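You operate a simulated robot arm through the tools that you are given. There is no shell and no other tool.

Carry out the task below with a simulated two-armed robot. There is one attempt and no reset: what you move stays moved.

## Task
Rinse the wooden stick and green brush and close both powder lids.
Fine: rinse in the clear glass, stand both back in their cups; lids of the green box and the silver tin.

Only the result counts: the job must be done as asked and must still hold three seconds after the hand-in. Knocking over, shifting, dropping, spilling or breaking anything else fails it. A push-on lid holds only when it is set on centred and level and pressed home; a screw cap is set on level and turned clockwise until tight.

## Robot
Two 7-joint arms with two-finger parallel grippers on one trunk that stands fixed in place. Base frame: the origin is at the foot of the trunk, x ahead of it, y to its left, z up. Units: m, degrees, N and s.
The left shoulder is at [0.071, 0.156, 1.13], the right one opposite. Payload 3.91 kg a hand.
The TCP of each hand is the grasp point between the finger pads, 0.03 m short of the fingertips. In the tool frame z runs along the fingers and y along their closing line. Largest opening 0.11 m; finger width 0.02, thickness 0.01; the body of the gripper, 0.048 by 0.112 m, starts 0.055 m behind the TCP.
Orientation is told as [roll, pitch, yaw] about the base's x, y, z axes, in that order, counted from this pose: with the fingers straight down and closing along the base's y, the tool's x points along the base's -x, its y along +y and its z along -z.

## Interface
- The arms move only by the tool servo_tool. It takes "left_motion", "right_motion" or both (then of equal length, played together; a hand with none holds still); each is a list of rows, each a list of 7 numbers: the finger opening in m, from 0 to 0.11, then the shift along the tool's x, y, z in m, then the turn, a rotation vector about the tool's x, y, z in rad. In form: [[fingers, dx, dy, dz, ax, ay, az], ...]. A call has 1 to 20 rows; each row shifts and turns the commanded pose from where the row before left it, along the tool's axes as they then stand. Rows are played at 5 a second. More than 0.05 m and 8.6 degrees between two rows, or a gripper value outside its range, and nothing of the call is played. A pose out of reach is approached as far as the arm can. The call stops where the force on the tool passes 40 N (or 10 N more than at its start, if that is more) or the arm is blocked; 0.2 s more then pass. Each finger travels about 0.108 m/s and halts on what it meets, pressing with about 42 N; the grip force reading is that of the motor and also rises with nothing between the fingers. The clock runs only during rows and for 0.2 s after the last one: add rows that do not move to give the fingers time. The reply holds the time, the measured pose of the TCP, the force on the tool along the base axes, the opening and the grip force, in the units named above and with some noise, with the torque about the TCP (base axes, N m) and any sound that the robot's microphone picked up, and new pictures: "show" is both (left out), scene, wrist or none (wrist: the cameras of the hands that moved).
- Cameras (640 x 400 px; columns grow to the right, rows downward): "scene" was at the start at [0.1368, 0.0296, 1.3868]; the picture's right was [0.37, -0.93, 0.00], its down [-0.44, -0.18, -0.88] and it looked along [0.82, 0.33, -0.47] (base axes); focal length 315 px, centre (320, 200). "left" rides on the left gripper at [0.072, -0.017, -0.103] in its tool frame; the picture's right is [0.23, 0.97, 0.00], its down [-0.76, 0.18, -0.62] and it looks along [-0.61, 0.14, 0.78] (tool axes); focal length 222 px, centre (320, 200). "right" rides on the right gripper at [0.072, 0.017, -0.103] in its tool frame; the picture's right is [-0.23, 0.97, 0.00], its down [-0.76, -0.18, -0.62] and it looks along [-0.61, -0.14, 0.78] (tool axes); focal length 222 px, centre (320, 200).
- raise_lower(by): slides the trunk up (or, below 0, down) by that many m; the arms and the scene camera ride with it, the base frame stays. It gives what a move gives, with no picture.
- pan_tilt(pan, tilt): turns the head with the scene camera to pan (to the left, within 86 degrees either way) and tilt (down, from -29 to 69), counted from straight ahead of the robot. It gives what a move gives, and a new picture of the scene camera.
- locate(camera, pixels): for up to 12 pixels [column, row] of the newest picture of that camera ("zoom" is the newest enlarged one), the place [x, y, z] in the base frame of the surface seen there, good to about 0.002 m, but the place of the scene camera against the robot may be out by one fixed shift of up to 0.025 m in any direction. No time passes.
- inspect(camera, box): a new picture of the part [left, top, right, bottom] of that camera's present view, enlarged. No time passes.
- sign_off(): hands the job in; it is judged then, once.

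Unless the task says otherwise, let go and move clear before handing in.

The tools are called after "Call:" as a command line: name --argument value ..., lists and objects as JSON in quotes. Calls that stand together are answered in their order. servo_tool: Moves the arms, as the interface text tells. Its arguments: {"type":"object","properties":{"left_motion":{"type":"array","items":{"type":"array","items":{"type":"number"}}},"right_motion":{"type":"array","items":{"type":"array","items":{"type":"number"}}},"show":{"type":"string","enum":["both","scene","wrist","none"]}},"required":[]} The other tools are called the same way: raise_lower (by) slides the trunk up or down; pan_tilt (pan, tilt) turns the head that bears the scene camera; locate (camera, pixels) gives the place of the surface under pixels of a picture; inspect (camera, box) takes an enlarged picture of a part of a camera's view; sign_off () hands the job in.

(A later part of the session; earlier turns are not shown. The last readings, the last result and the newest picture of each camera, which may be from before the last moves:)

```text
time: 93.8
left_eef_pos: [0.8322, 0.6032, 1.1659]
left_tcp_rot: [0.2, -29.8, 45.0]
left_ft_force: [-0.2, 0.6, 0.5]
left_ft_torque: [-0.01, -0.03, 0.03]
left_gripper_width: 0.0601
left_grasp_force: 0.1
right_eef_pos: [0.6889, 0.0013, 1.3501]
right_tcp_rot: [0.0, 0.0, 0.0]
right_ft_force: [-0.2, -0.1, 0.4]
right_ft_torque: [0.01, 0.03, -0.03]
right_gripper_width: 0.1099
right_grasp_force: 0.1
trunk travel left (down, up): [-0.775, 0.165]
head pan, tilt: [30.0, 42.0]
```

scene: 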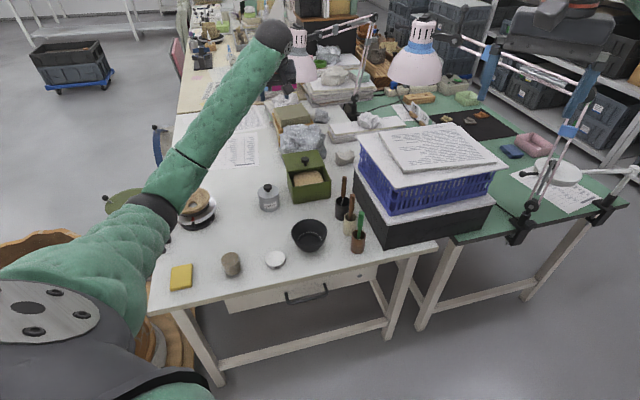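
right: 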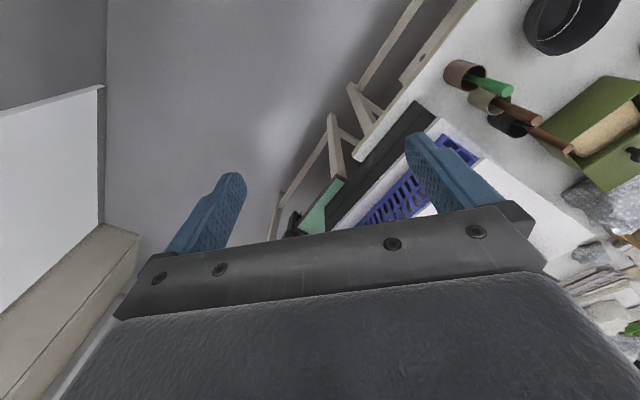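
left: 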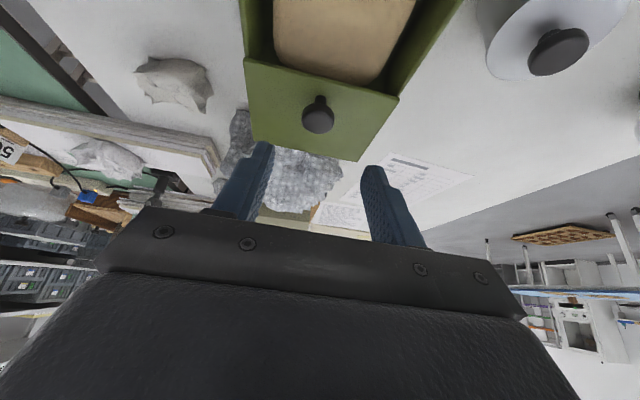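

With the trunk raised, the elbow (155,205) is well above the table and everything still stands. I'll approach the knob again in stages, checking elbow clearance each time.

Call:
servo_tool --left_motion '[[0.06, 0.01495, -0.01643, 0.03197, 0, 0, 0], [0.06, 0.01495, -0.01643, 0.03197, 0, 0, 0], [0.06, 0.01495, -0.01643, 0.03197, 0, 0, 0], [0.06, 0, 0, 0, 0, 0, 0]]' --show "scene"

Call:
inspect --camera "scene" --box '[100, 140, 320, 300]'

Call:
locate --camera "scene" --pixels '[[155, 205], [165, 225], [175, 210], [140, 230], [231, 264], [231, 255], [275, 258], [268, 190]]'

```text
time: 94.8
left_eef_pos: [0.8742, 0.5725, 1.0595]
left_tcp_rot: [0.1, -30.0, 44.9]
left_ft_force: [-0.1, -0.8, 0.0]
left_ft_torque: [0.01, 0.02, 0.04]
left_gripper_width: 0.06
left_grasp_force: 0.1
right_eef_pos: [0.688, 0.0002, 1.3503]
right_tcp_rot: [0.0, 0.0, 0.0]
right_ft_force: [0.7, -0.3, 0.7]
right_ft_torque: [-0.01, -0.02, 0.0]
right_gripper_width: 0.11
right_grasp_force: 0.1
trunk travel left (down, up): [-0.775, 0.165]
head pan, tilt: [30.0, 42.0]
```

scene: 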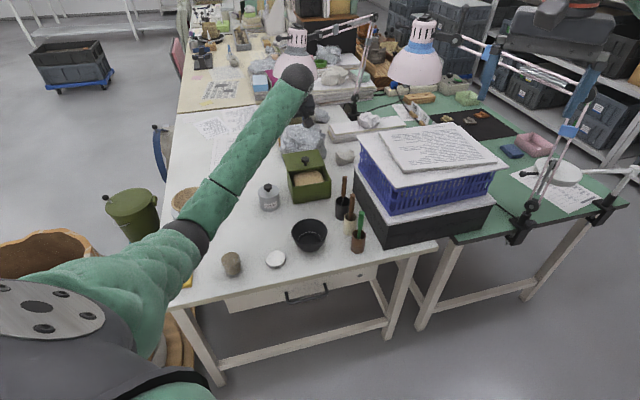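

```text
2.50 times, centred on (210, 220) of scene
```

zoom: 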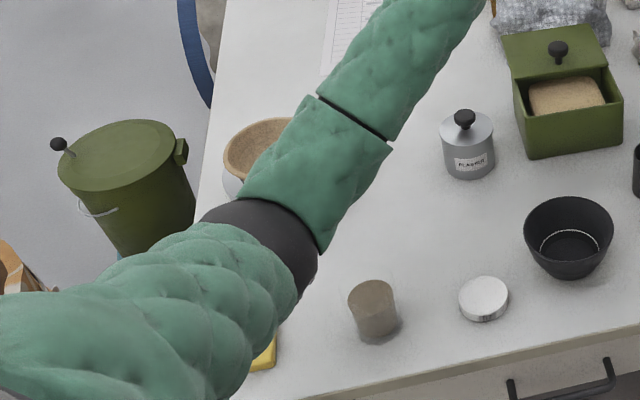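

```text
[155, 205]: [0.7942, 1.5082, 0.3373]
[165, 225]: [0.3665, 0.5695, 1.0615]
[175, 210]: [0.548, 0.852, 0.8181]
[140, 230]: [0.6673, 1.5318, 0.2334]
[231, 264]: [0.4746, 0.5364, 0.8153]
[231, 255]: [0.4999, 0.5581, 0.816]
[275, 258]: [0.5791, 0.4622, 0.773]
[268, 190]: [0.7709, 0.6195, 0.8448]
```

Elbow surface at z≈1.06 now, ~0.2 m above the glass rim level. Continuing to the pre-grasp pose.

Call:
servo_tool --left_motion '[[0.06, 0.01495, -0.01643, 0.03197, 0, 0, 0], [0.06, 0.01495, -0.01643, 0.03197, 0, 0, 0], [0.06, 0.01495, -0.01643, 0.03197, 0, 0, 0], [0.06, 0, 0, 0, 0, 0, 0]]'

Call:
inspect --camera "scene" --box '[130, 160, 310, 300]'

Call:
inspect --camera "left" --box '[220, 40, 420, 220]'

Call:
locate --camera "scene" --pixels '[[200, 240], [207, 245], [213, 235], [195, 255], [230, 265]]'

```text
time: 95.8
left_eef_pos: [0.9114, 0.5464, 0.9524]
left_tcp_rot: [0.2, -30.0, 45.1]
left_ft_force: [-0.7, -0.3, 0.1]
left_ft_torque: [0.01, 0.01, -0.02]
left_gripper_width: 0.0597
left_grasp_force: 0.0
right_eef_pos: [0.6888, 0.0001, 1.3514]
right_tcp_rot: [0.0, 0.0, 0.0]
right_ft_force: [-0.4, -0.3, -0.1]
right_ft_torque: [-0.01, -0.03, -0.03]
right_gripper_width: 0.1101
right_grasp_force: 0.0
trunk travel left (down, up): [-0.775, 0.165]
head pan, tilt: [30.0, 42.0]
```

scene: 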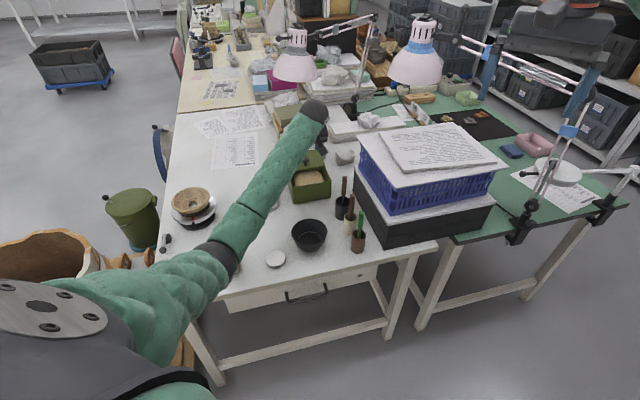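
left: 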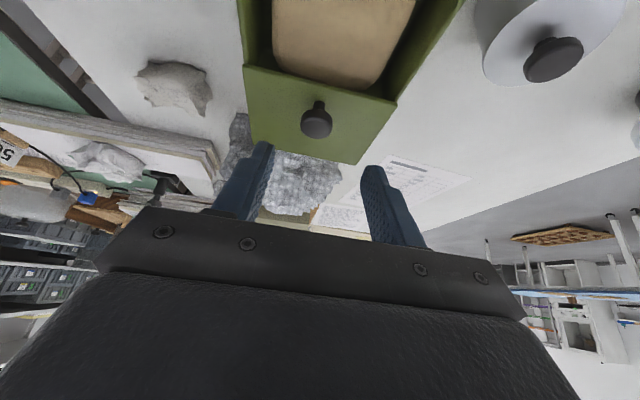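

```text
2.86 times, centred on (220, 230) of scene
```

zoom: 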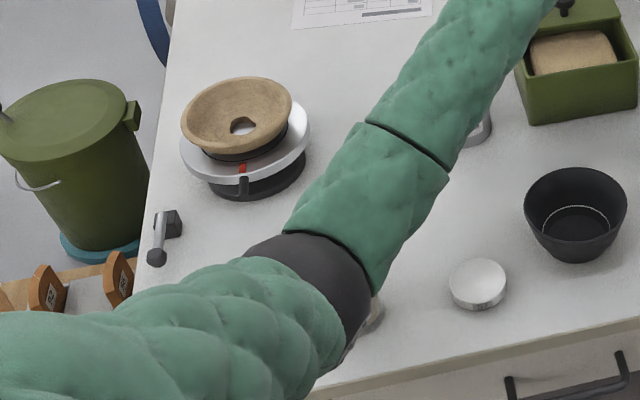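

```text
2.22 times, centred on (320, 130) of left
```

zoom: 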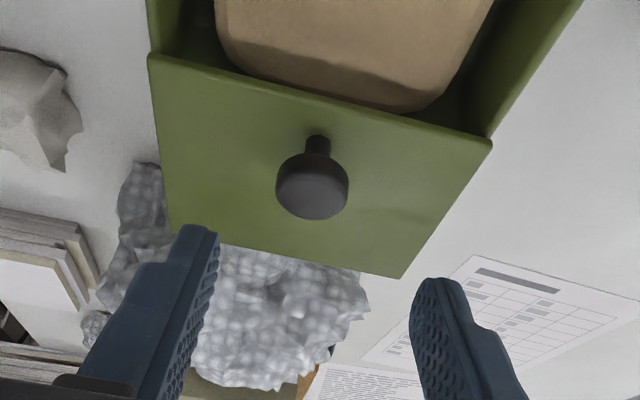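

```text
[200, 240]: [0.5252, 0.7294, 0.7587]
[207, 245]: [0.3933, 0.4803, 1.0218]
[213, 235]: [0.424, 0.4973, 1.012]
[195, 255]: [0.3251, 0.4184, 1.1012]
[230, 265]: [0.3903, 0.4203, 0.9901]
```

The elbow's top surface is ≈1.0 m, leaving an estimated ~5 cm above the glass; I'd like more. I'll raise the trunk another 0.1 m, then re-lower the hand.

Call:
raise_lower --by 0.1

Call:
servo_tool --left_motion '[[0.06, 0.0167, 0, 0.0289, 0, 0, 0], [0.06, 0.0167, 0, 0.0289, 0, 0, 0], [0.06, 0.0166, 0, 0.0288, 0, 0, 0], [0.06, 0, 0, 0, 0, 0, 0]]'

Call:
locate --camera "scene" --pixels '[[200, 240], [207, 245], [213, 235], [195, 255], [220, 240], [230, 265], [215, 260], [225, 255]]'

Call:
inspect --camera "scene" --box '[130, 180, 310, 320]'

Call:
inspect --camera "left" --box '[220, 40, 420, 220]'

```text
time: 97.1
left_eef_pos: [0.9135, 0.5466, 1.0527]
left_tcp_rot: [0.2, -29.9, 44.9]
left_ft_force: [-0.1, 0.0, 0.5]
left_ft_torque: [0.01, -0.01, 0.0]
left_gripper_width: 0.0601
left_grasp_force: 0.1
right_eef_pos: [0.6891, 0.0004, 1.4507]
right_tcp_rot: [0.0, 0.1, -0.1]
right_ft_force: [0.0, -0.1, 0.2]
right_ft_torque: [-0.03, 0.01, 0.01]
right_gripper_width: 0.1099
right_grasp_force: 0.0
trunk travel left (down, up): [-0.875, 0.065]
head pan, tilt: [30.0, 42.0]
```

```text
time: 98.1
left_eef_pos: [0.9123, 0.5454, 0.9538]
left_tcp_rot: [0.2, -29.9, 45.0]
left_ft_force: [1.1, -0.2, 0.9]
left_ft_torque: [0.01, 0.04, 0.0]
left_gripper_width: 0.0599
left_grasp_force: 0.2
right_eef_pos: [0.6876, 0.0013, 1.4512]
right_tcp_rot: [0.0, -0.1, -0.1]
right_ft_force: [0.0, 0.4, -0.4]
right_ft_torque: [0.0, 0.03, -0.01]
right_gripper_width: 0.1098
right_grasp_force: 0.1
trunk travel left (down, up): [-0.875, 0.065]
head pan, tilt: [30.0, 42.0]
```

scene: 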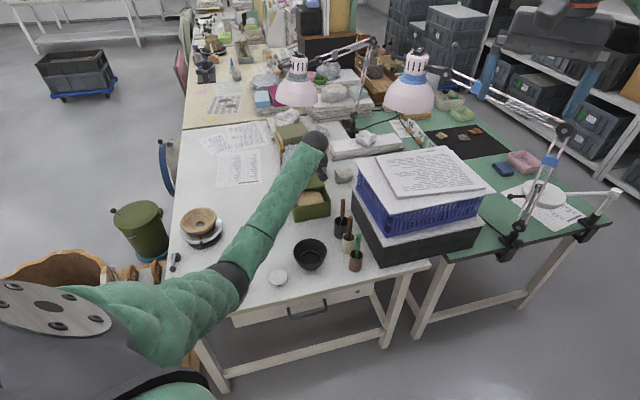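
left: 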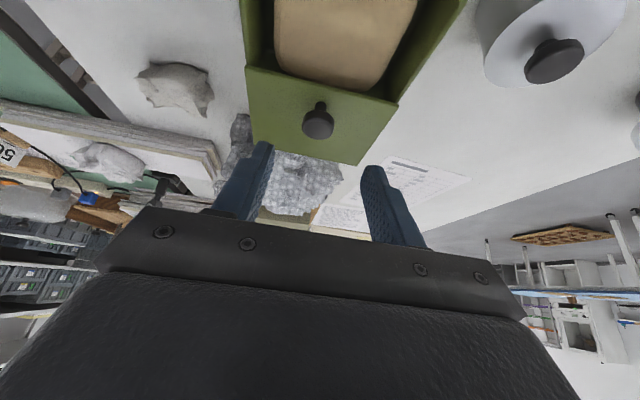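

```text
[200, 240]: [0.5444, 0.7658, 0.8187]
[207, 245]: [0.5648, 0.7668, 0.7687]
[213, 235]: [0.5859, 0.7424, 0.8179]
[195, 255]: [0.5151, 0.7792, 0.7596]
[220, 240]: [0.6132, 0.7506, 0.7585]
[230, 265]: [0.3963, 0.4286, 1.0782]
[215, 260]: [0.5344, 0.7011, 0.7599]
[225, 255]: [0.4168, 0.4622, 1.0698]
```

```text
2.86 times, centred on (220, 250) of scene
```

zoom: 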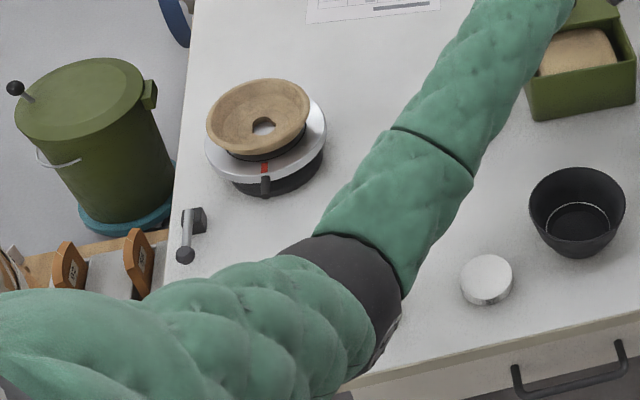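

```text
2.22 times, centred on (320, 130) of left
```

zoom: 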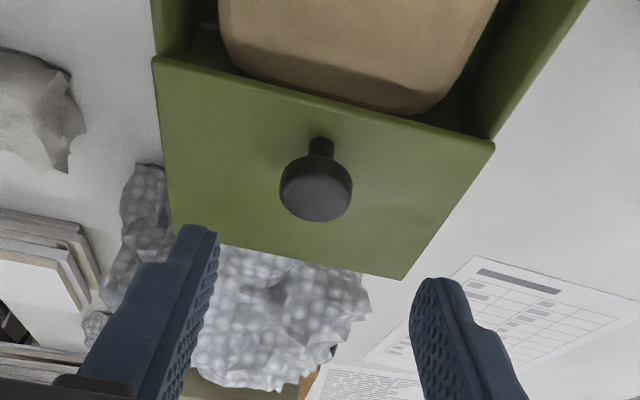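

Elbow now tops out at z≈1.07, with ample clearance. I'll re-measure the knob from this pose before the final approach.

Call:
locate --camera "zoom" --pixels '[[316, 190], [290, 190], [343, 190], [316, 212], [316, 170], [321, 150], [160, 70], [488, 148], [325, 108], [403, 272], [175, 225], [300, 165]]'

```text
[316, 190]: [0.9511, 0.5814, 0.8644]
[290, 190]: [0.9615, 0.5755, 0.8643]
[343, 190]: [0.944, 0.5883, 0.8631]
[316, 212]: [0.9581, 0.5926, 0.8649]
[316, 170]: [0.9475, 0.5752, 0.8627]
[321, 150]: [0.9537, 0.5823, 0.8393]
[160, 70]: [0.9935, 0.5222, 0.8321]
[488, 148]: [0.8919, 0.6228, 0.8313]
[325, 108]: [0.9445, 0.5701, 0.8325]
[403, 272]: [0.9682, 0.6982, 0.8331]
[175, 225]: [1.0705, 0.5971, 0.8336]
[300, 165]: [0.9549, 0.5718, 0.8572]
```

Cap centre ≈(0.953,0.583,0.8585). I'll advance 70 mm along the tool axis with a −2.5 mm lateral trim and check alignment.

Call:
servo_tool --left_motion '[[0.06, 0, -0.0025, 0.025, 0, 0, 0], [0.06, 0, 0, 0.025, 0, 0, 0], [0.06, 0, 0, 0.02, 0, 0, 0], [0.06, 0, 0, 0, 0, 0, 0]]'

Call:
inspect --camera "left" --box '[220, 70, 420, 230]'

Call:
inspect --camera "scene" --box '[230, 110, 380, 250]'

```text
time: 99.1
left_eef_pos: [0.9382, 0.5696, 0.891]
left_tcp_rot: [0.2, -29.9, 44.9]
left_ft_force: [0.3, 0.2, -0.4]
left_ft_torque: [0.02, 0.01, -0.02]
left_gripper_width: 0.06
left_grasp_force: 0.0
right_eef_pos: [0.6878, -0.0, 1.4495]
right_tcp_rot: [0.0, 0.0, 0.0]
right_ft_force: [0.3, -0.3, -0.3]
right_ft_torque: [-0.01, -0.03, 0.0]
right_gripper_width: 0.1099
right_grasp_force: 0.0
trunk travel left (down, up): [-0.875, 0.065]
head pan, tilt: [30.0, 42.0]
```

scene: 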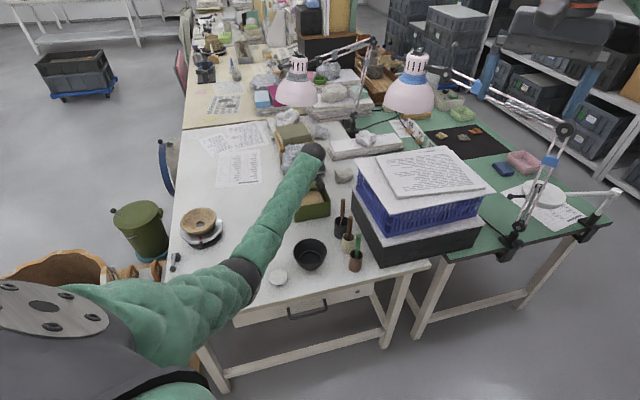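
left: 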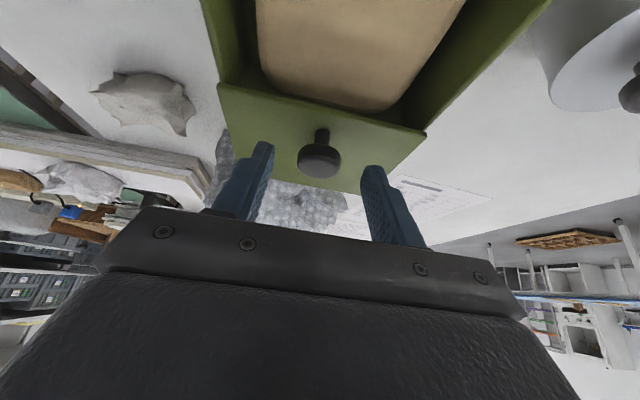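

```text
2.50 times, centred on (320, 150) of left
```

zoom: 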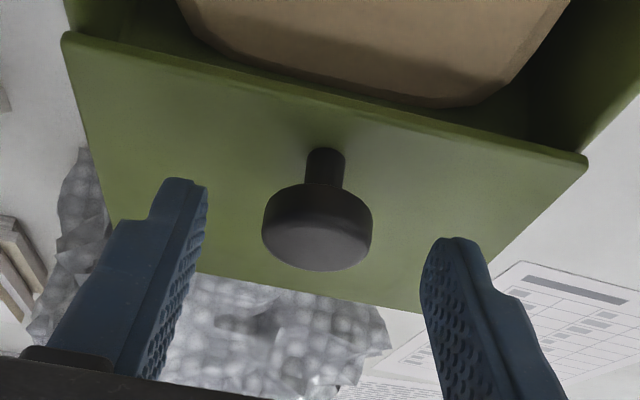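

```text
2.86 times, centred on (305, 180) of scene
```

zoom: 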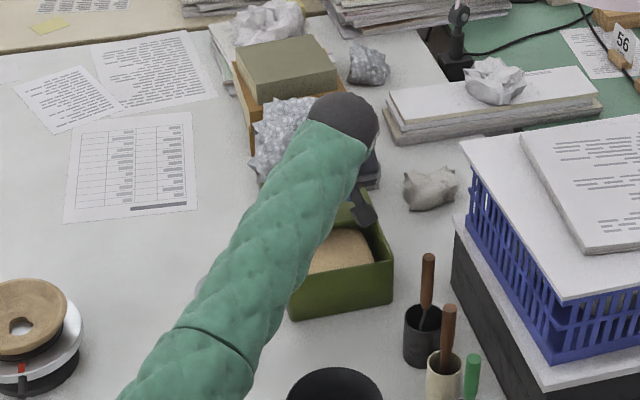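

The knob is centred between the fingers (zoom column 317). Advancing the last 27 mm.

Call:
servo_tool --left_motion '[[0.06, 0, 0, 0.01, 0, 0, 0], [0.06, 0, 0, 0.01, 0, 0, 0], [0.06, 0, 0, 0.006, 0, 0, 0], [0.06, 0, 0, 0, 0, 0, 0]]' --show "wrist"

Call:
inspect --camera "left" --box '[220, 90, 420, 240]'

```text
time: 100.1
left_eef_pos: [0.9475, 0.5783, 0.8686]
left_tcp_rot: [0.2, -30.0, 45.0]
left_ft_force: [-0.1, 0.6, 1.0]
left_ft_torque: [0.01, 0.0, 0.02]
left_gripper_width: 0.0602
left_grasp_force: 0.0
right_eef_pos: [0.6886, -0.0002, 1.4504]
right_tcp_rot: [0.0, 0.1, 0.0]
right_ft_force: [0.1, 0.0, 0.2]
right_ft_torque: [0.0, -0.01, -0.01]
right_gripper_width: 0.1102
right_grasp_force: 0.1
trunk travel left (down, up): [-0.875, 0.065]
head pan, tilt: [30.0, 42.0]
```

left: 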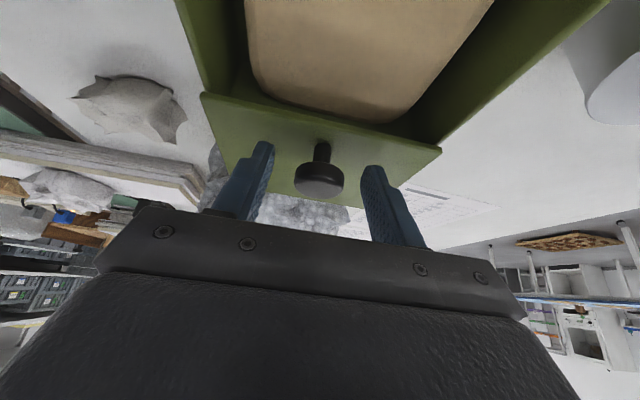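

```text
2.67 times, centred on (320, 165) of left
```

zoom: 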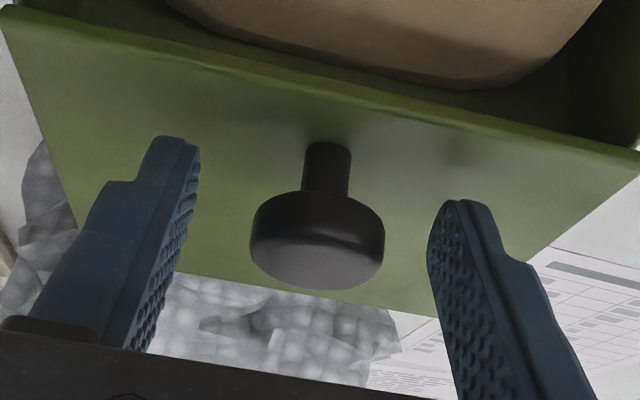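

Fingers straddle the knob cap with clearance to the lid. Closing the grip.

Call:
servo_tool --left_motion '[[0.04, 0, 0, 0, 0, 0, 0], [0.03, 0, 0, 0, 0, 0, 0], [0.02, 0, 0, 0, 0, 0, 0], [0.0, 0, 0, 0, 0, 0, 0], [0.0, 0, 0, 0, 0, 0, 0]]' --show "wrist"

Call:
inspect --camera "left" --box '[220, 90, 420, 240]'

```text
time: 101.3
left_eef_pos: [0.9481, 0.5802, 0.8692]
left_tcp_rot: [0.2, -30.0, 45.0]
left_ft_force: [-2.1, 1.3, -0.1]
left_ft_torque: [0.0, -0.02, 0.06]
left_gripper_width: 0.0312
left_grasp_force: 45.1
right_eef_pos: [0.6879, 0.0007, 1.4502]
right_tcp_rot: [0.0, 0.0, 0.0]
right_ft_force: [-0.6, 0.1, -0.8]
right_ft_torque: [0.02, 0.06, -0.02]
right_gripper_width: 0.1098
right_grasp_force: 0.0
trunk travel left (down, up): [-0.875, 0.065]
head pan, tilt: [30.0, 42.0]
```

left: 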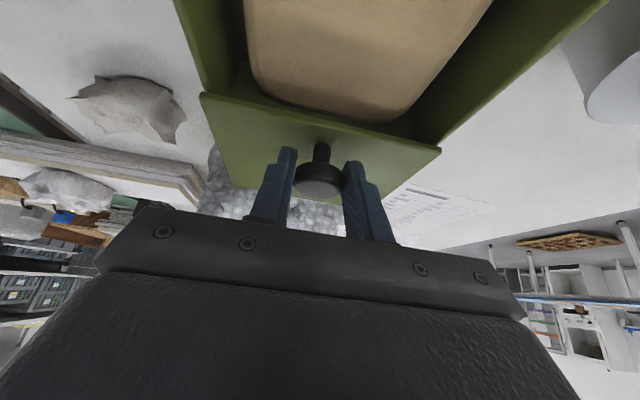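

```text
2.67 times, centred on (320, 165) of left
```

zoom: 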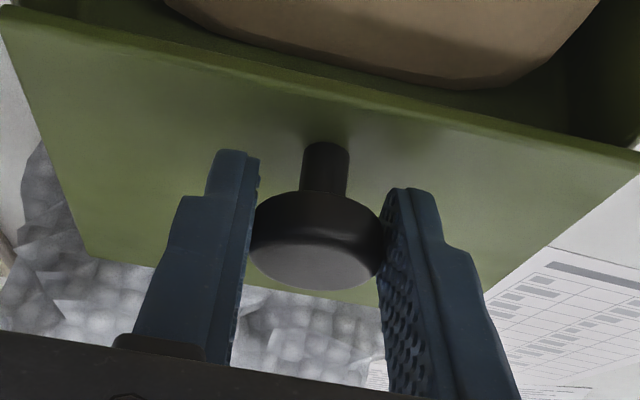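

The knob is gripped (0.0312 m). Testing a pull along the closing direction by 10 mm and watching the forces.

Call:
servo_tool --left_motion '[[0.0, 0.00433, 0, -0.0025, 0, 0, 0], [0.0, 0.00433, 0, -0.0025, 0, 0, 0], [0.0, 0, 0, 0, 0, 0, 0]]'

Call:
inspect --camera "left" --box '[170, 0, 470, 230]'

Call:
inspect --camera "scene" --box '[250, 130, 360, 230]'

```text
time: 102.1
left_eef_pos: [0.939, 0.5724, 0.8688]
left_tcp_rot: [0.1, -29.9, 44.9]
left_ft_force: [-3.0, 2.4, -3.3]
left_ft_torque: [0.09, -0.08, 0.04]
left_gripper_width: 0.0312
left_grasp_force: 45.2
right_eef_pos: [0.6887, 0.0007, 1.4509]
right_tcp_rot: [-0.1, 0.2, -0.1]
right_ft_force: [-0.2, 0.7, 0.0]
right_ft_torque: [0.01, -0.01, -0.01]
right_gripper_width: 0.11
right_grasp_force: 0.1
trunk travel left (down, up): [-0.875, 0.065]
head pan, tilt: [30.0, 42.0]
```

scene: 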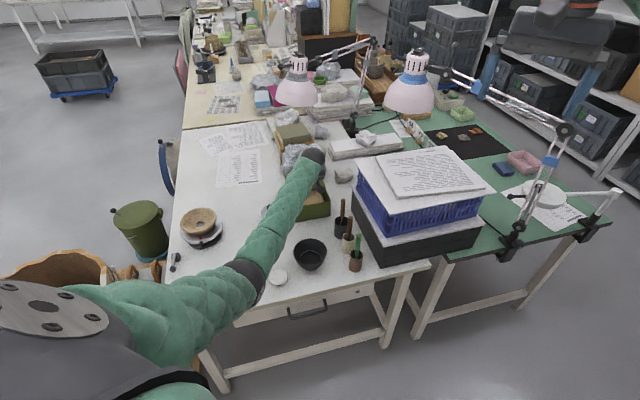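
left: 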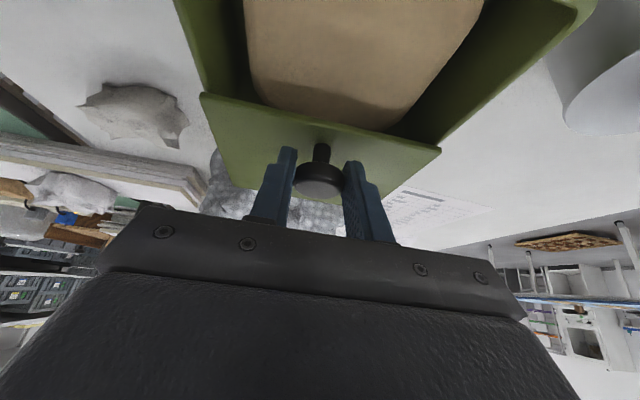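

```text
1.74 times, centred on (320, 115) of left
```

zoom: 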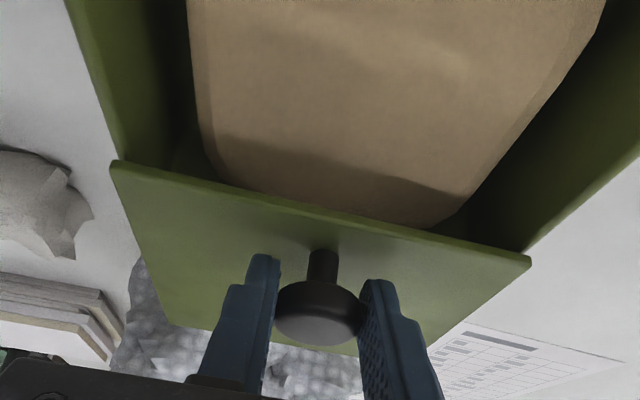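

```text
4.00 times, centred on (305, 180) of scene
```

zoom: 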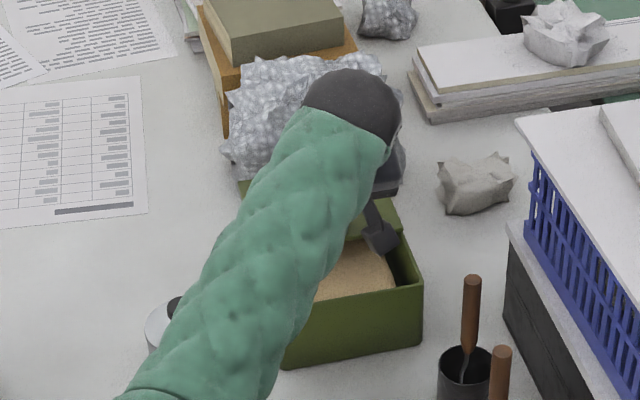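

The lid slides along with low force. I'll continue 30 mm and check the elbow.

Call:
servo_tool --left_motion '[[0.0, 0.0052, 0, -0.003, 0, 0, 0], [0.0, 0.0052, 0, -0.003, 0, 0, 0], [0.0, 0.0052, 0, -0.003, 0, 0, 0], [0.0, 0.0052, 0, -0.003, 0, 0, 0], [0.0, 0.0052, 0, -0.003, 0, 0, 0], [0.0, 0, 0, 0, 0, 0, 0]]'

Call:
inspect --camera "scene" --box '[180, 200, 340, 320]'

Call:
locate --camera "scene" --pixels '[[240, 270], [245, 280], [250, 290], [235, 265], [260, 275]]'

Call:
inspect --camera "left" --box '[170, 0, 470, 230]'

```text
time: 103.5
left_eef_pos: [0.9205, 0.5525, 0.8682]
left_tcp_rot: [0.2, -29.7, 44.9]
left_ft_force: [-3.1, 2.5, -5.7]
left_ft_torque: [-0.11, 0.17, 0.06]
left_gripper_width: 0.0309
left_grasp_force: 45.0
right_eef_pos: [0.6876, 0.0012, 1.4498]
right_tcp_rot: [0.0, 0.1, 0.0]
right_ft_force: [-0.8, 0.7, 0.6]
right_ft_torque: [0.0, -0.01, 0.0]
right_gripper_width: 0.1101
right_grasp_force: 0.0
trunk travel left (down, up): [-0.875, 0.065]
head pan, tilt: [30.0, 42.0]
```

scene: 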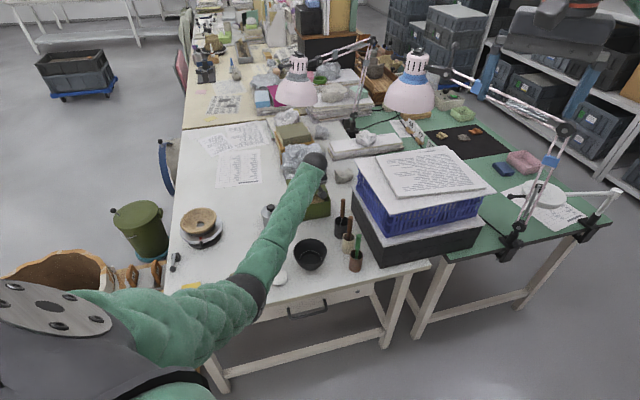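
left: 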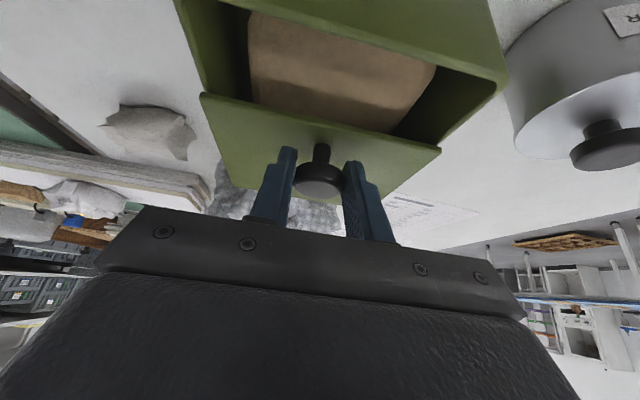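

```text
3.33 times, centred on (260, 260) of scene
```

zoom: 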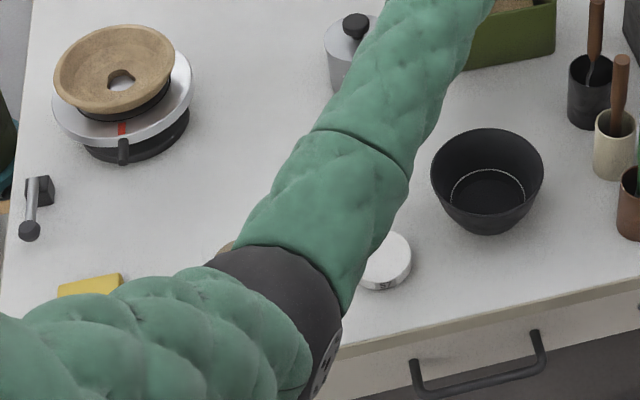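

```text
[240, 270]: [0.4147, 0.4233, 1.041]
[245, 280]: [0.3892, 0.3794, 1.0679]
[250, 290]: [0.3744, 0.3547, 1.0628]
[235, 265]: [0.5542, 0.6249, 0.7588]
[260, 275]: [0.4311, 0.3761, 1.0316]
```

```text
1.74 times, centred on (320, 115) of left
```

zoom: 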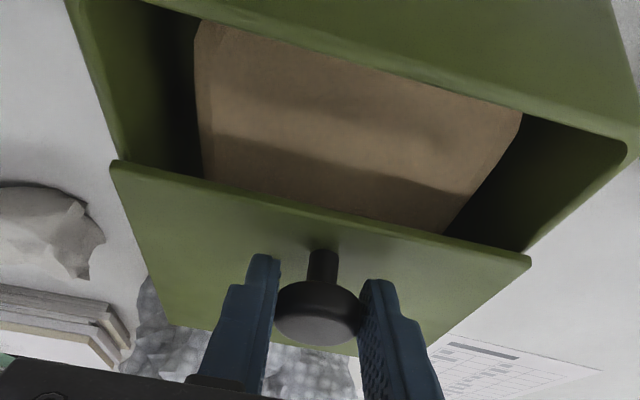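

The lid has slid ≈39 mm with forces under 6 N, and the elbow stays high and away from the glass. Continuing 30 mm more.

Call:
servo_tool --left_motion '[[0.0, 0.0052, 0, -0.003, 0, 0, 0], [0.0, 0.0052, 0, -0.003, 0, 0, 0], [0.0, 0.0052, 0, -0.003, 0, 0, 0], [0.0, 0.0052, 0, -0.003, 0, 0, 0], [0.0, 0.0052, 0, -0.003, 0, 0, 0], [0.0, 0, 0, 0, 0, 0, 0]]'

Call:
inspect --camera "left" --box '[170, 0, 470, 230]'

Call:
locate --camera "left" --pixels '[[203, 97], [320, 115], [437, 149], [300, 70], [225, 60], [380, 80], [215, 80], [430, 110]]'

Call:
inspect --camera "scene" --box '[180, 160, 380, 310]'

```text
time: 104.9
left_eef_pos: [0.8979, 0.5305, 0.8683]
left_tcp_rot: [0.2, -29.9, 45.0]
left_ft_force: [-3.8, 4.3, -6.8]
left_ft_torque: [-0.18, 0.24, 0.09]
left_gripper_width: 0.0311
left_grasp_force: 44.7
right_eef_pos: [0.6887, 0.0019, 1.4522]
right_tcp_rot: [0.0, 0.1, 0.0]
right_ft_force: [-0.1, -0.8, -0.5]
right_ft_torque: [-0.01, 0.01, 0.01]
right_gripper_width: 0.1098
right_grasp_force: 0.1
trunk travel left (down, up): [-0.875, 0.065]
head pan, tilt: [30.0, 42.0]
```

scene: 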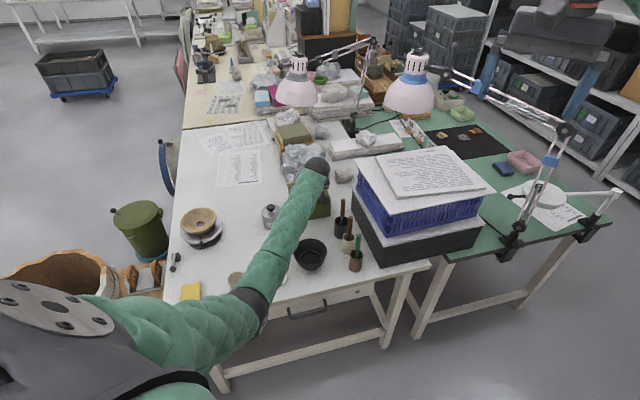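
left: 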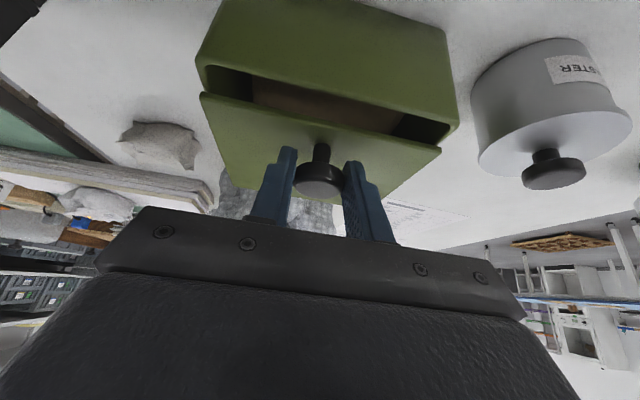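

```text
1.74 times, centred on (320, 115) of left
```

zoom: 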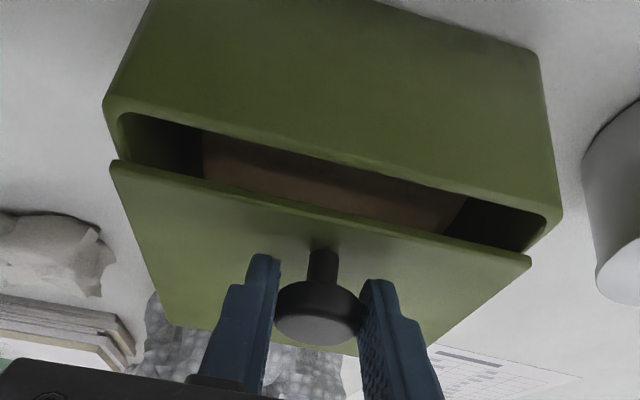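

```text
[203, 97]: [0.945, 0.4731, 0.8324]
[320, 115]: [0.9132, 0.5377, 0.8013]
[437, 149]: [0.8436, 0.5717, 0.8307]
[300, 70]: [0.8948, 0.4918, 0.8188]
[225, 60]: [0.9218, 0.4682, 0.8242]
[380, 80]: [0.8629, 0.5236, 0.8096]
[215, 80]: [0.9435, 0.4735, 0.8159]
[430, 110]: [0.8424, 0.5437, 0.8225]
```

```text
2.67 times, centred on (280, 235) of scene
```

zoom: 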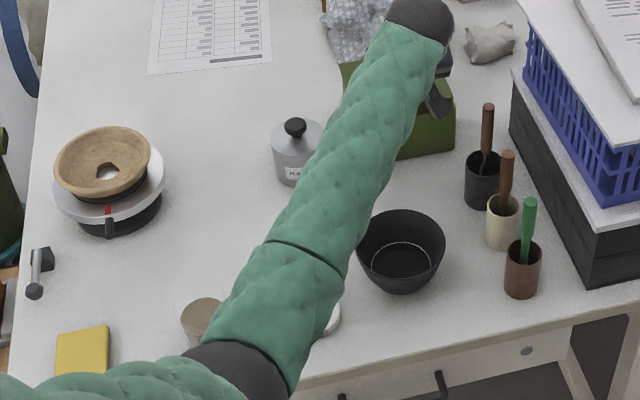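

About 20 mm of gap remains. Continuing in finer steps, watching for the end stop.

Call:
servo_tool --left_motion '[[0.0, 0.0026, 0, -0.0015, 0, 0, 0], [0.0, 0.0026, 0, -0.0015, 0, 0, 0], [0.0, 0.0026, 0, -0.0015, 0, 0, 0], [0.0, 0.0026, 0, -0.0015, 0, 0, 0], [0.0, 0, 0, 0, 0, 0, 0]]' --show "wrist"

Call:
inspect --camera "left" --box '[170, 0, 470, 230]'

```text
time: 106.1
left_eef_pos: [0.89, 0.5221, 0.8683]
left_tcp_rot: [0.4, -29.8, 45.0]
left_ft_force: [-1.7, 1.8, -10.6]
left_ft_torque: [-0.11, -0.03, 0.08]
left_gripper_width: 0.0311
left_grasp_force: 45.5
right_eef_pos: [0.6885, 0.0004, 1.4505]
right_tcp_rot: [0.0, 0.0, 0.0]
right_ft_force: [-0.4, -0.2, 0.6]
right_ft_torque: [-0.01, 0.0, 0.02]
right_gripper_width: 0.11
right_grasp_force: 0.0
trunk travel left (down, up): [-0.875, 0.065]
head pan, tilt: [30.0, 42.0]
```

left: 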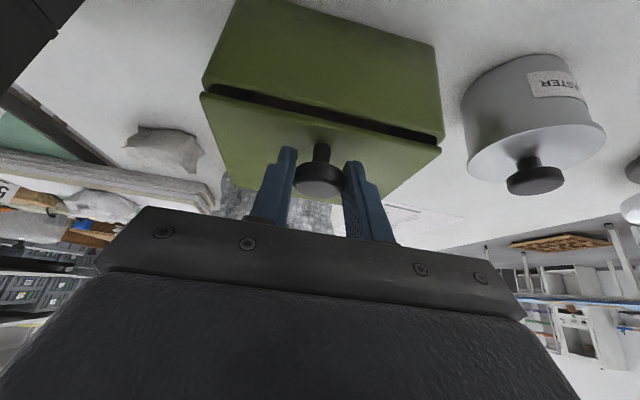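

```text
1.74 times, centred on (320, 115) of left
```

zoom: 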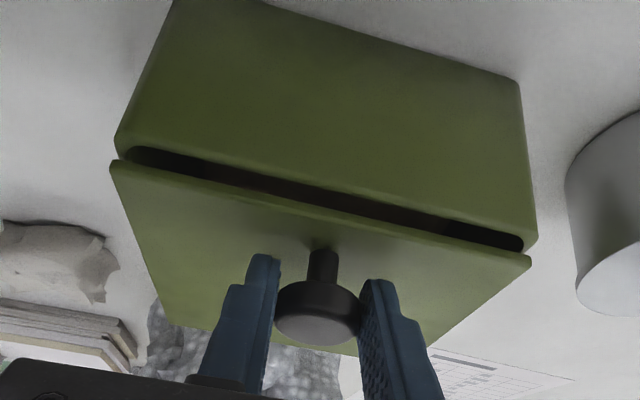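

Gap is down to ~8 mm; the vertical load has grown to −10.6 N, meaning I'm pulling the lid upward slightly. I'll ease the hand down 0.7 mm and continue.

Call:
servo_tool --left_motion '[[0.0, 0.00035, 0, 0.0006, 0, 0, 0], [0.0, 0, 0, 0, 0, 0, 0]]' --show "none"

```text
time: 106.7
left_eef_pos: [0.8903, 0.5225, 0.8684]
left_tcp_rot: [0.2, -29.9, 45.0]
left_ft_force: [-1.5, 0.7, -7.4]
left_ft_torque: [-0.42, 0.27, -0.01]
left_gripper_width: 0.0312
left_grasp_force: 44.7
right_eef_pos: [0.689, -0.0, 1.4508]
right_tcp_rot: [0.0, 0.1, 0.0]
right_ft_force: [0.3, -0.3, -0.1]
right_ft_torque: [-0.01, -0.01, 0.0]
right_gripper_width: 0.11
right_grasp_force: 0.1
trunk travel left (down, up): [-0.875, 0.065]
head pan, tilt: [30.0, 42.0]
```

Force eased to −7 N. Continuing the slide in 2 mm steps with slight downward trim.

Call:
servo_tool --left_motion '[[0.0, 0.0019, 0, -0.0007, 0, 0, 0], [0.0, 0.0019, 0, -0.0007, 0, 0, 0], [0.0, 0.0019, 0, -0.0007, 0, 0, 0], [0.0, 0, 0, 0, 0, 0, 0]]' --show "wrist"

Call:
inspect --camera "left" --box '[170, 0, 470, 230]'

```text
time: 107.7
left_eef_pos: [0.8866, 0.5191, 0.8698]
left_tcp_rot: [0.2, -30.0, 44.9]
left_ft_force: [6.8, -4.9, 4.1]
left_ft_torque: [-0.02, -0.16, -0.13]
left_gripper_width: 0.0313
left_grasp_force: 44.9
right_eef_pos: [0.6887, -0.001, 1.4505]
right_tcp_rot: [0.1, 0.1, 0.1]
right_ft_force: [0.1, 0.6, 0.5]
right_ft_torque: [-0.03, -0.02, 0.0]
right_gripper_width: 0.11
right_grasp_force: 0.1
trunk travel left (down, up): [-0.875, 0.065]
head pan, tilt: [30.0, 42.0]
```

left: 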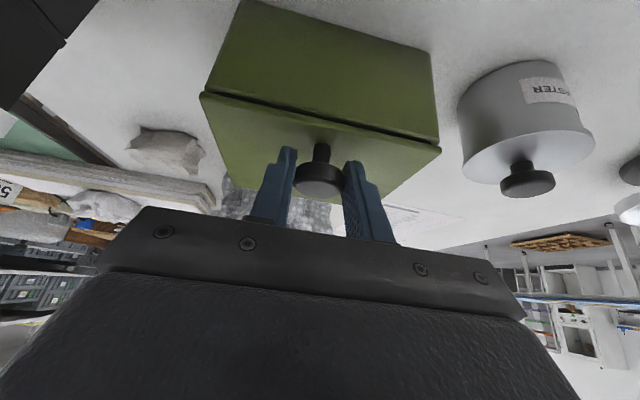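

```text
1.74 times, centred on (320, 115) of left
```

zoom: 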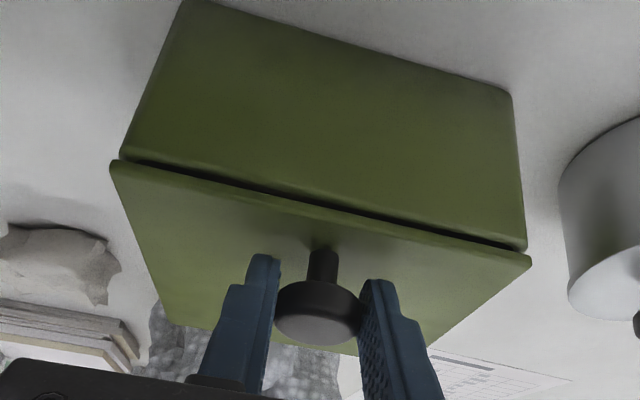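

Almost closed; lateral load reversed slightly. I'll measure the remaining gap between lid edge and box front.

Call:
inspect --camera "left" --box '[190, 50, 450, 170]'

Call:
locate --camera "zoom" --pixels '[[45, 115], [300, 170], [590, 245], [50, 90], [300, 150], [585, 222], [320, 60], [120, 40], [540, 120], [300, 180], [580, 270], [60, 130]]'

```text
2.46 times, centred on (320, 110) of left
```

zoom: 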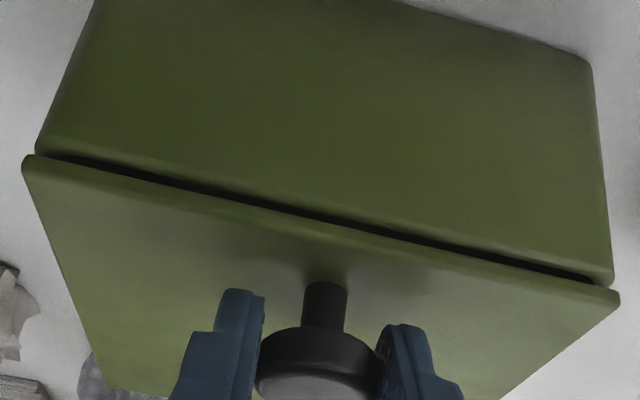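

```text
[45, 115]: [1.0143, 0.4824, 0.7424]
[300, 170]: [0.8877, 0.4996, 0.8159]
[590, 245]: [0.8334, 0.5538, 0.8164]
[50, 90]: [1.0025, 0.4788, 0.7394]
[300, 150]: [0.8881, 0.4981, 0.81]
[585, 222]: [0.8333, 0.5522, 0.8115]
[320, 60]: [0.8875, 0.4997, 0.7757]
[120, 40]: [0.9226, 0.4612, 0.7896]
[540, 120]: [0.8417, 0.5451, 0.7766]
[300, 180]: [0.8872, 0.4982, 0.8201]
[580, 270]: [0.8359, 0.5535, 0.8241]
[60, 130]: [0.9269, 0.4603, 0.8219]
```

Call:
locate --camera "zoom" --pixels '[[35, 168], [100, 180], [200, 202], [330, 230], [450, 260], [560, 285], [610, 297], [90, 172], [330, 222], [560, 278], [70, 250], [560, 340]]'

```text
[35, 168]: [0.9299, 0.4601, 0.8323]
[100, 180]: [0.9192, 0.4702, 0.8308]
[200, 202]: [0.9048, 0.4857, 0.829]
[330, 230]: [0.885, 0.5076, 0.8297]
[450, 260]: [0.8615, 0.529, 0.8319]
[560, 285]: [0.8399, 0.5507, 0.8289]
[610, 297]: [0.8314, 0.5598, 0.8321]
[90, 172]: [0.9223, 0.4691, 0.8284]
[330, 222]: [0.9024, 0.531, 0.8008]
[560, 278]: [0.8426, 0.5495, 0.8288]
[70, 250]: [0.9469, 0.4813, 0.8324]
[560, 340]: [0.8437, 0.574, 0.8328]
```

Lid front edge (x+y≈1.3905) is about 2.5 mm short of the box's front face (1.387). I'll relieve the side load by −0.8 mm and pull the last few millimetres in 1 mm steps.

Call:
servo_tool --left_motion '[[0.0, 0, -0.0008, 0, 0, 0, 0], [0.0, 0.00087, 0, -0.0005, 0, 0, 0], [0.0, 0.00087, 0, -0.0005, 0, 0, 0], [0.0, 0, 0, 0, 0, 0, 0]]' --show "wrist"

Call:
inspect --camera "left" --box '[190, 50, 450, 170]'

Call:
locate --camera "zoom" --pixels '[[100, 180], [330, 230], [560, 285], [320, 60], [540, 120], [300, 170]]'

```text
time: 108.7
left_eef_pos: [0.8841, 0.5167, 0.8684]
left_tcp_rot: [0.1, -30.0, 45.0]
left_ft_force: [4.9, -0.4, 6.3]
left_ft_torque: [-0.11, -0.07, 0.0]
left_gripper_width: 0.0312
left_grasp_force: 45.3
right_eef_pos: [0.6876, 0.0008, 1.451]
right_tcp_rot: [0.1, 0.0, 0.0]
right_ft_force: [-1.1, 0.4, -0.2]
right_ft_torque: [0.02, -0.02, 0.0]
right_gripper_width: 0.1099
right_grasp_force: 0.0
trunk travel left (down, up): [-0.875, 0.065]
head pan, tilt: [30.0, 42.0]
```

left: 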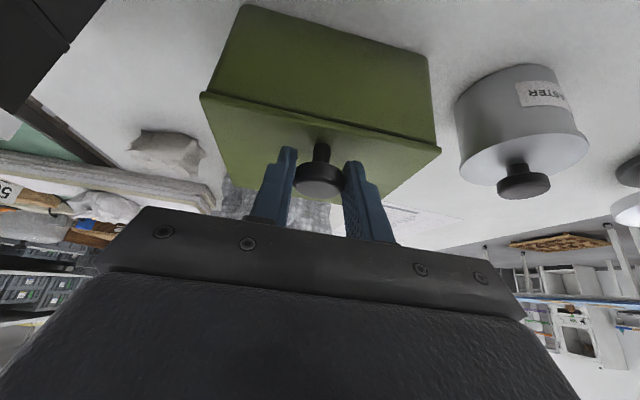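

```text
2.46 times, centred on (320, 110) of left
```

zoom: 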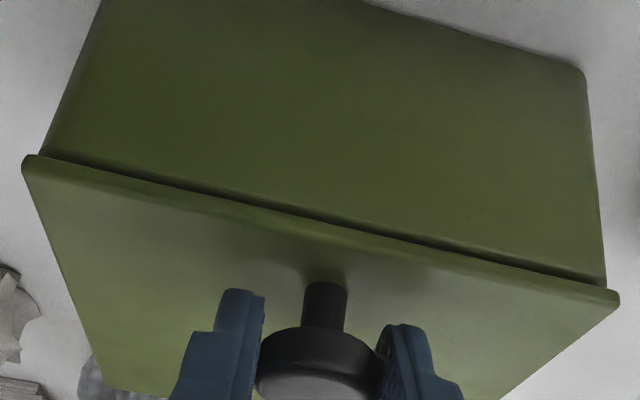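

```text
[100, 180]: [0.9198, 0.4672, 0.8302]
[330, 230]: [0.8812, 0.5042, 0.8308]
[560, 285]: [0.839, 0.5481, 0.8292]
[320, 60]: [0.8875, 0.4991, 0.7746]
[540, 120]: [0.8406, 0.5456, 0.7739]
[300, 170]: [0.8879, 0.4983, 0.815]
```

The lid's front edge now matches the box's front face (x+y≈1.3866). I'll try 1 mm more to find whether there is an end stop.

Call:
servo_tool --left_motion '[[0.0, 0.00087, 0, -0.0005, 0, 0, 0], [0.0, 0, 0, 0, 0, 0, 0]]' --show "wrist"

Call:
inspect --camera "left" --box '[190, 50, 450, 170]'

Call:
locate --camera "zoom" --pixels '[[100, 180], [330, 230], [560, 285], [320, 60], [540, 120], [300, 170], [70, 250], [560, 340], [200, 120], [450, 150]]'

```text
time: 109.3
left_eef_pos: [0.8837, 0.5163, 0.8682]
left_tcp_rot: [0.2, -30.0, 45.0]
left_ft_force: [13.1, 7.4, 8.1]
left_ft_torque: [0.05, -0.22, 0.01]
left_gripper_width: 0.0314
left_grasp_force: 45.2
right_eef_pos: [0.6885, 0.0009, 1.451]
right_tcp_rot: [-0.1, 0.2, 0.1]
right_ft_force: [-0.4, 0.2, 0.1]
right_ft_torque: [0.01, 0.02, 0.01]
right_gripper_width: 0.1098
right_grasp_force: 0.1
trunk travel left (down, up): [-0.875, 0.065]
head pan, tilt: [30.0, 42.0]
```

left: 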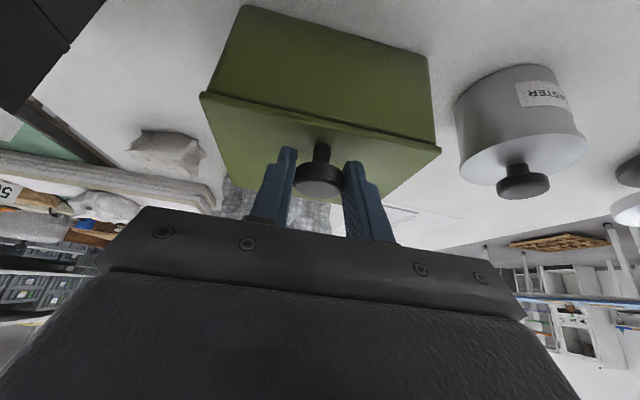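

```text
2.46 times, centred on (320, 110) of left
```

zoom: 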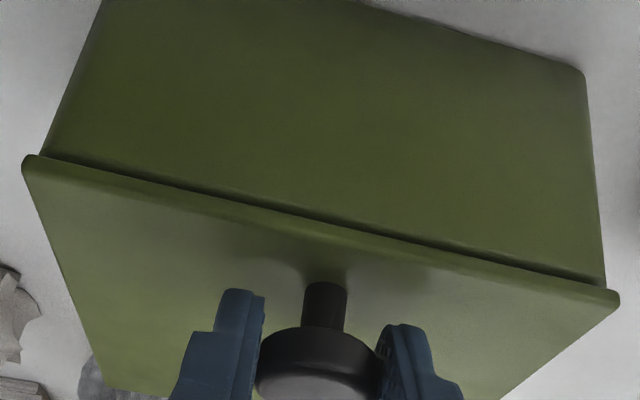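

```text
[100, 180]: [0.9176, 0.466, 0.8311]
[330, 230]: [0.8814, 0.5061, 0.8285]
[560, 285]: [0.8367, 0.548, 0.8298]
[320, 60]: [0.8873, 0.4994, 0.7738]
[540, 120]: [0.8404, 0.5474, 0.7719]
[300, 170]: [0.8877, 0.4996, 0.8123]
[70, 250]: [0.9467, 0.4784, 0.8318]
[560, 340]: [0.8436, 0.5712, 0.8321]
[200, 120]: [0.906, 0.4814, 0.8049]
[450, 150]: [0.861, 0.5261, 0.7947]
```

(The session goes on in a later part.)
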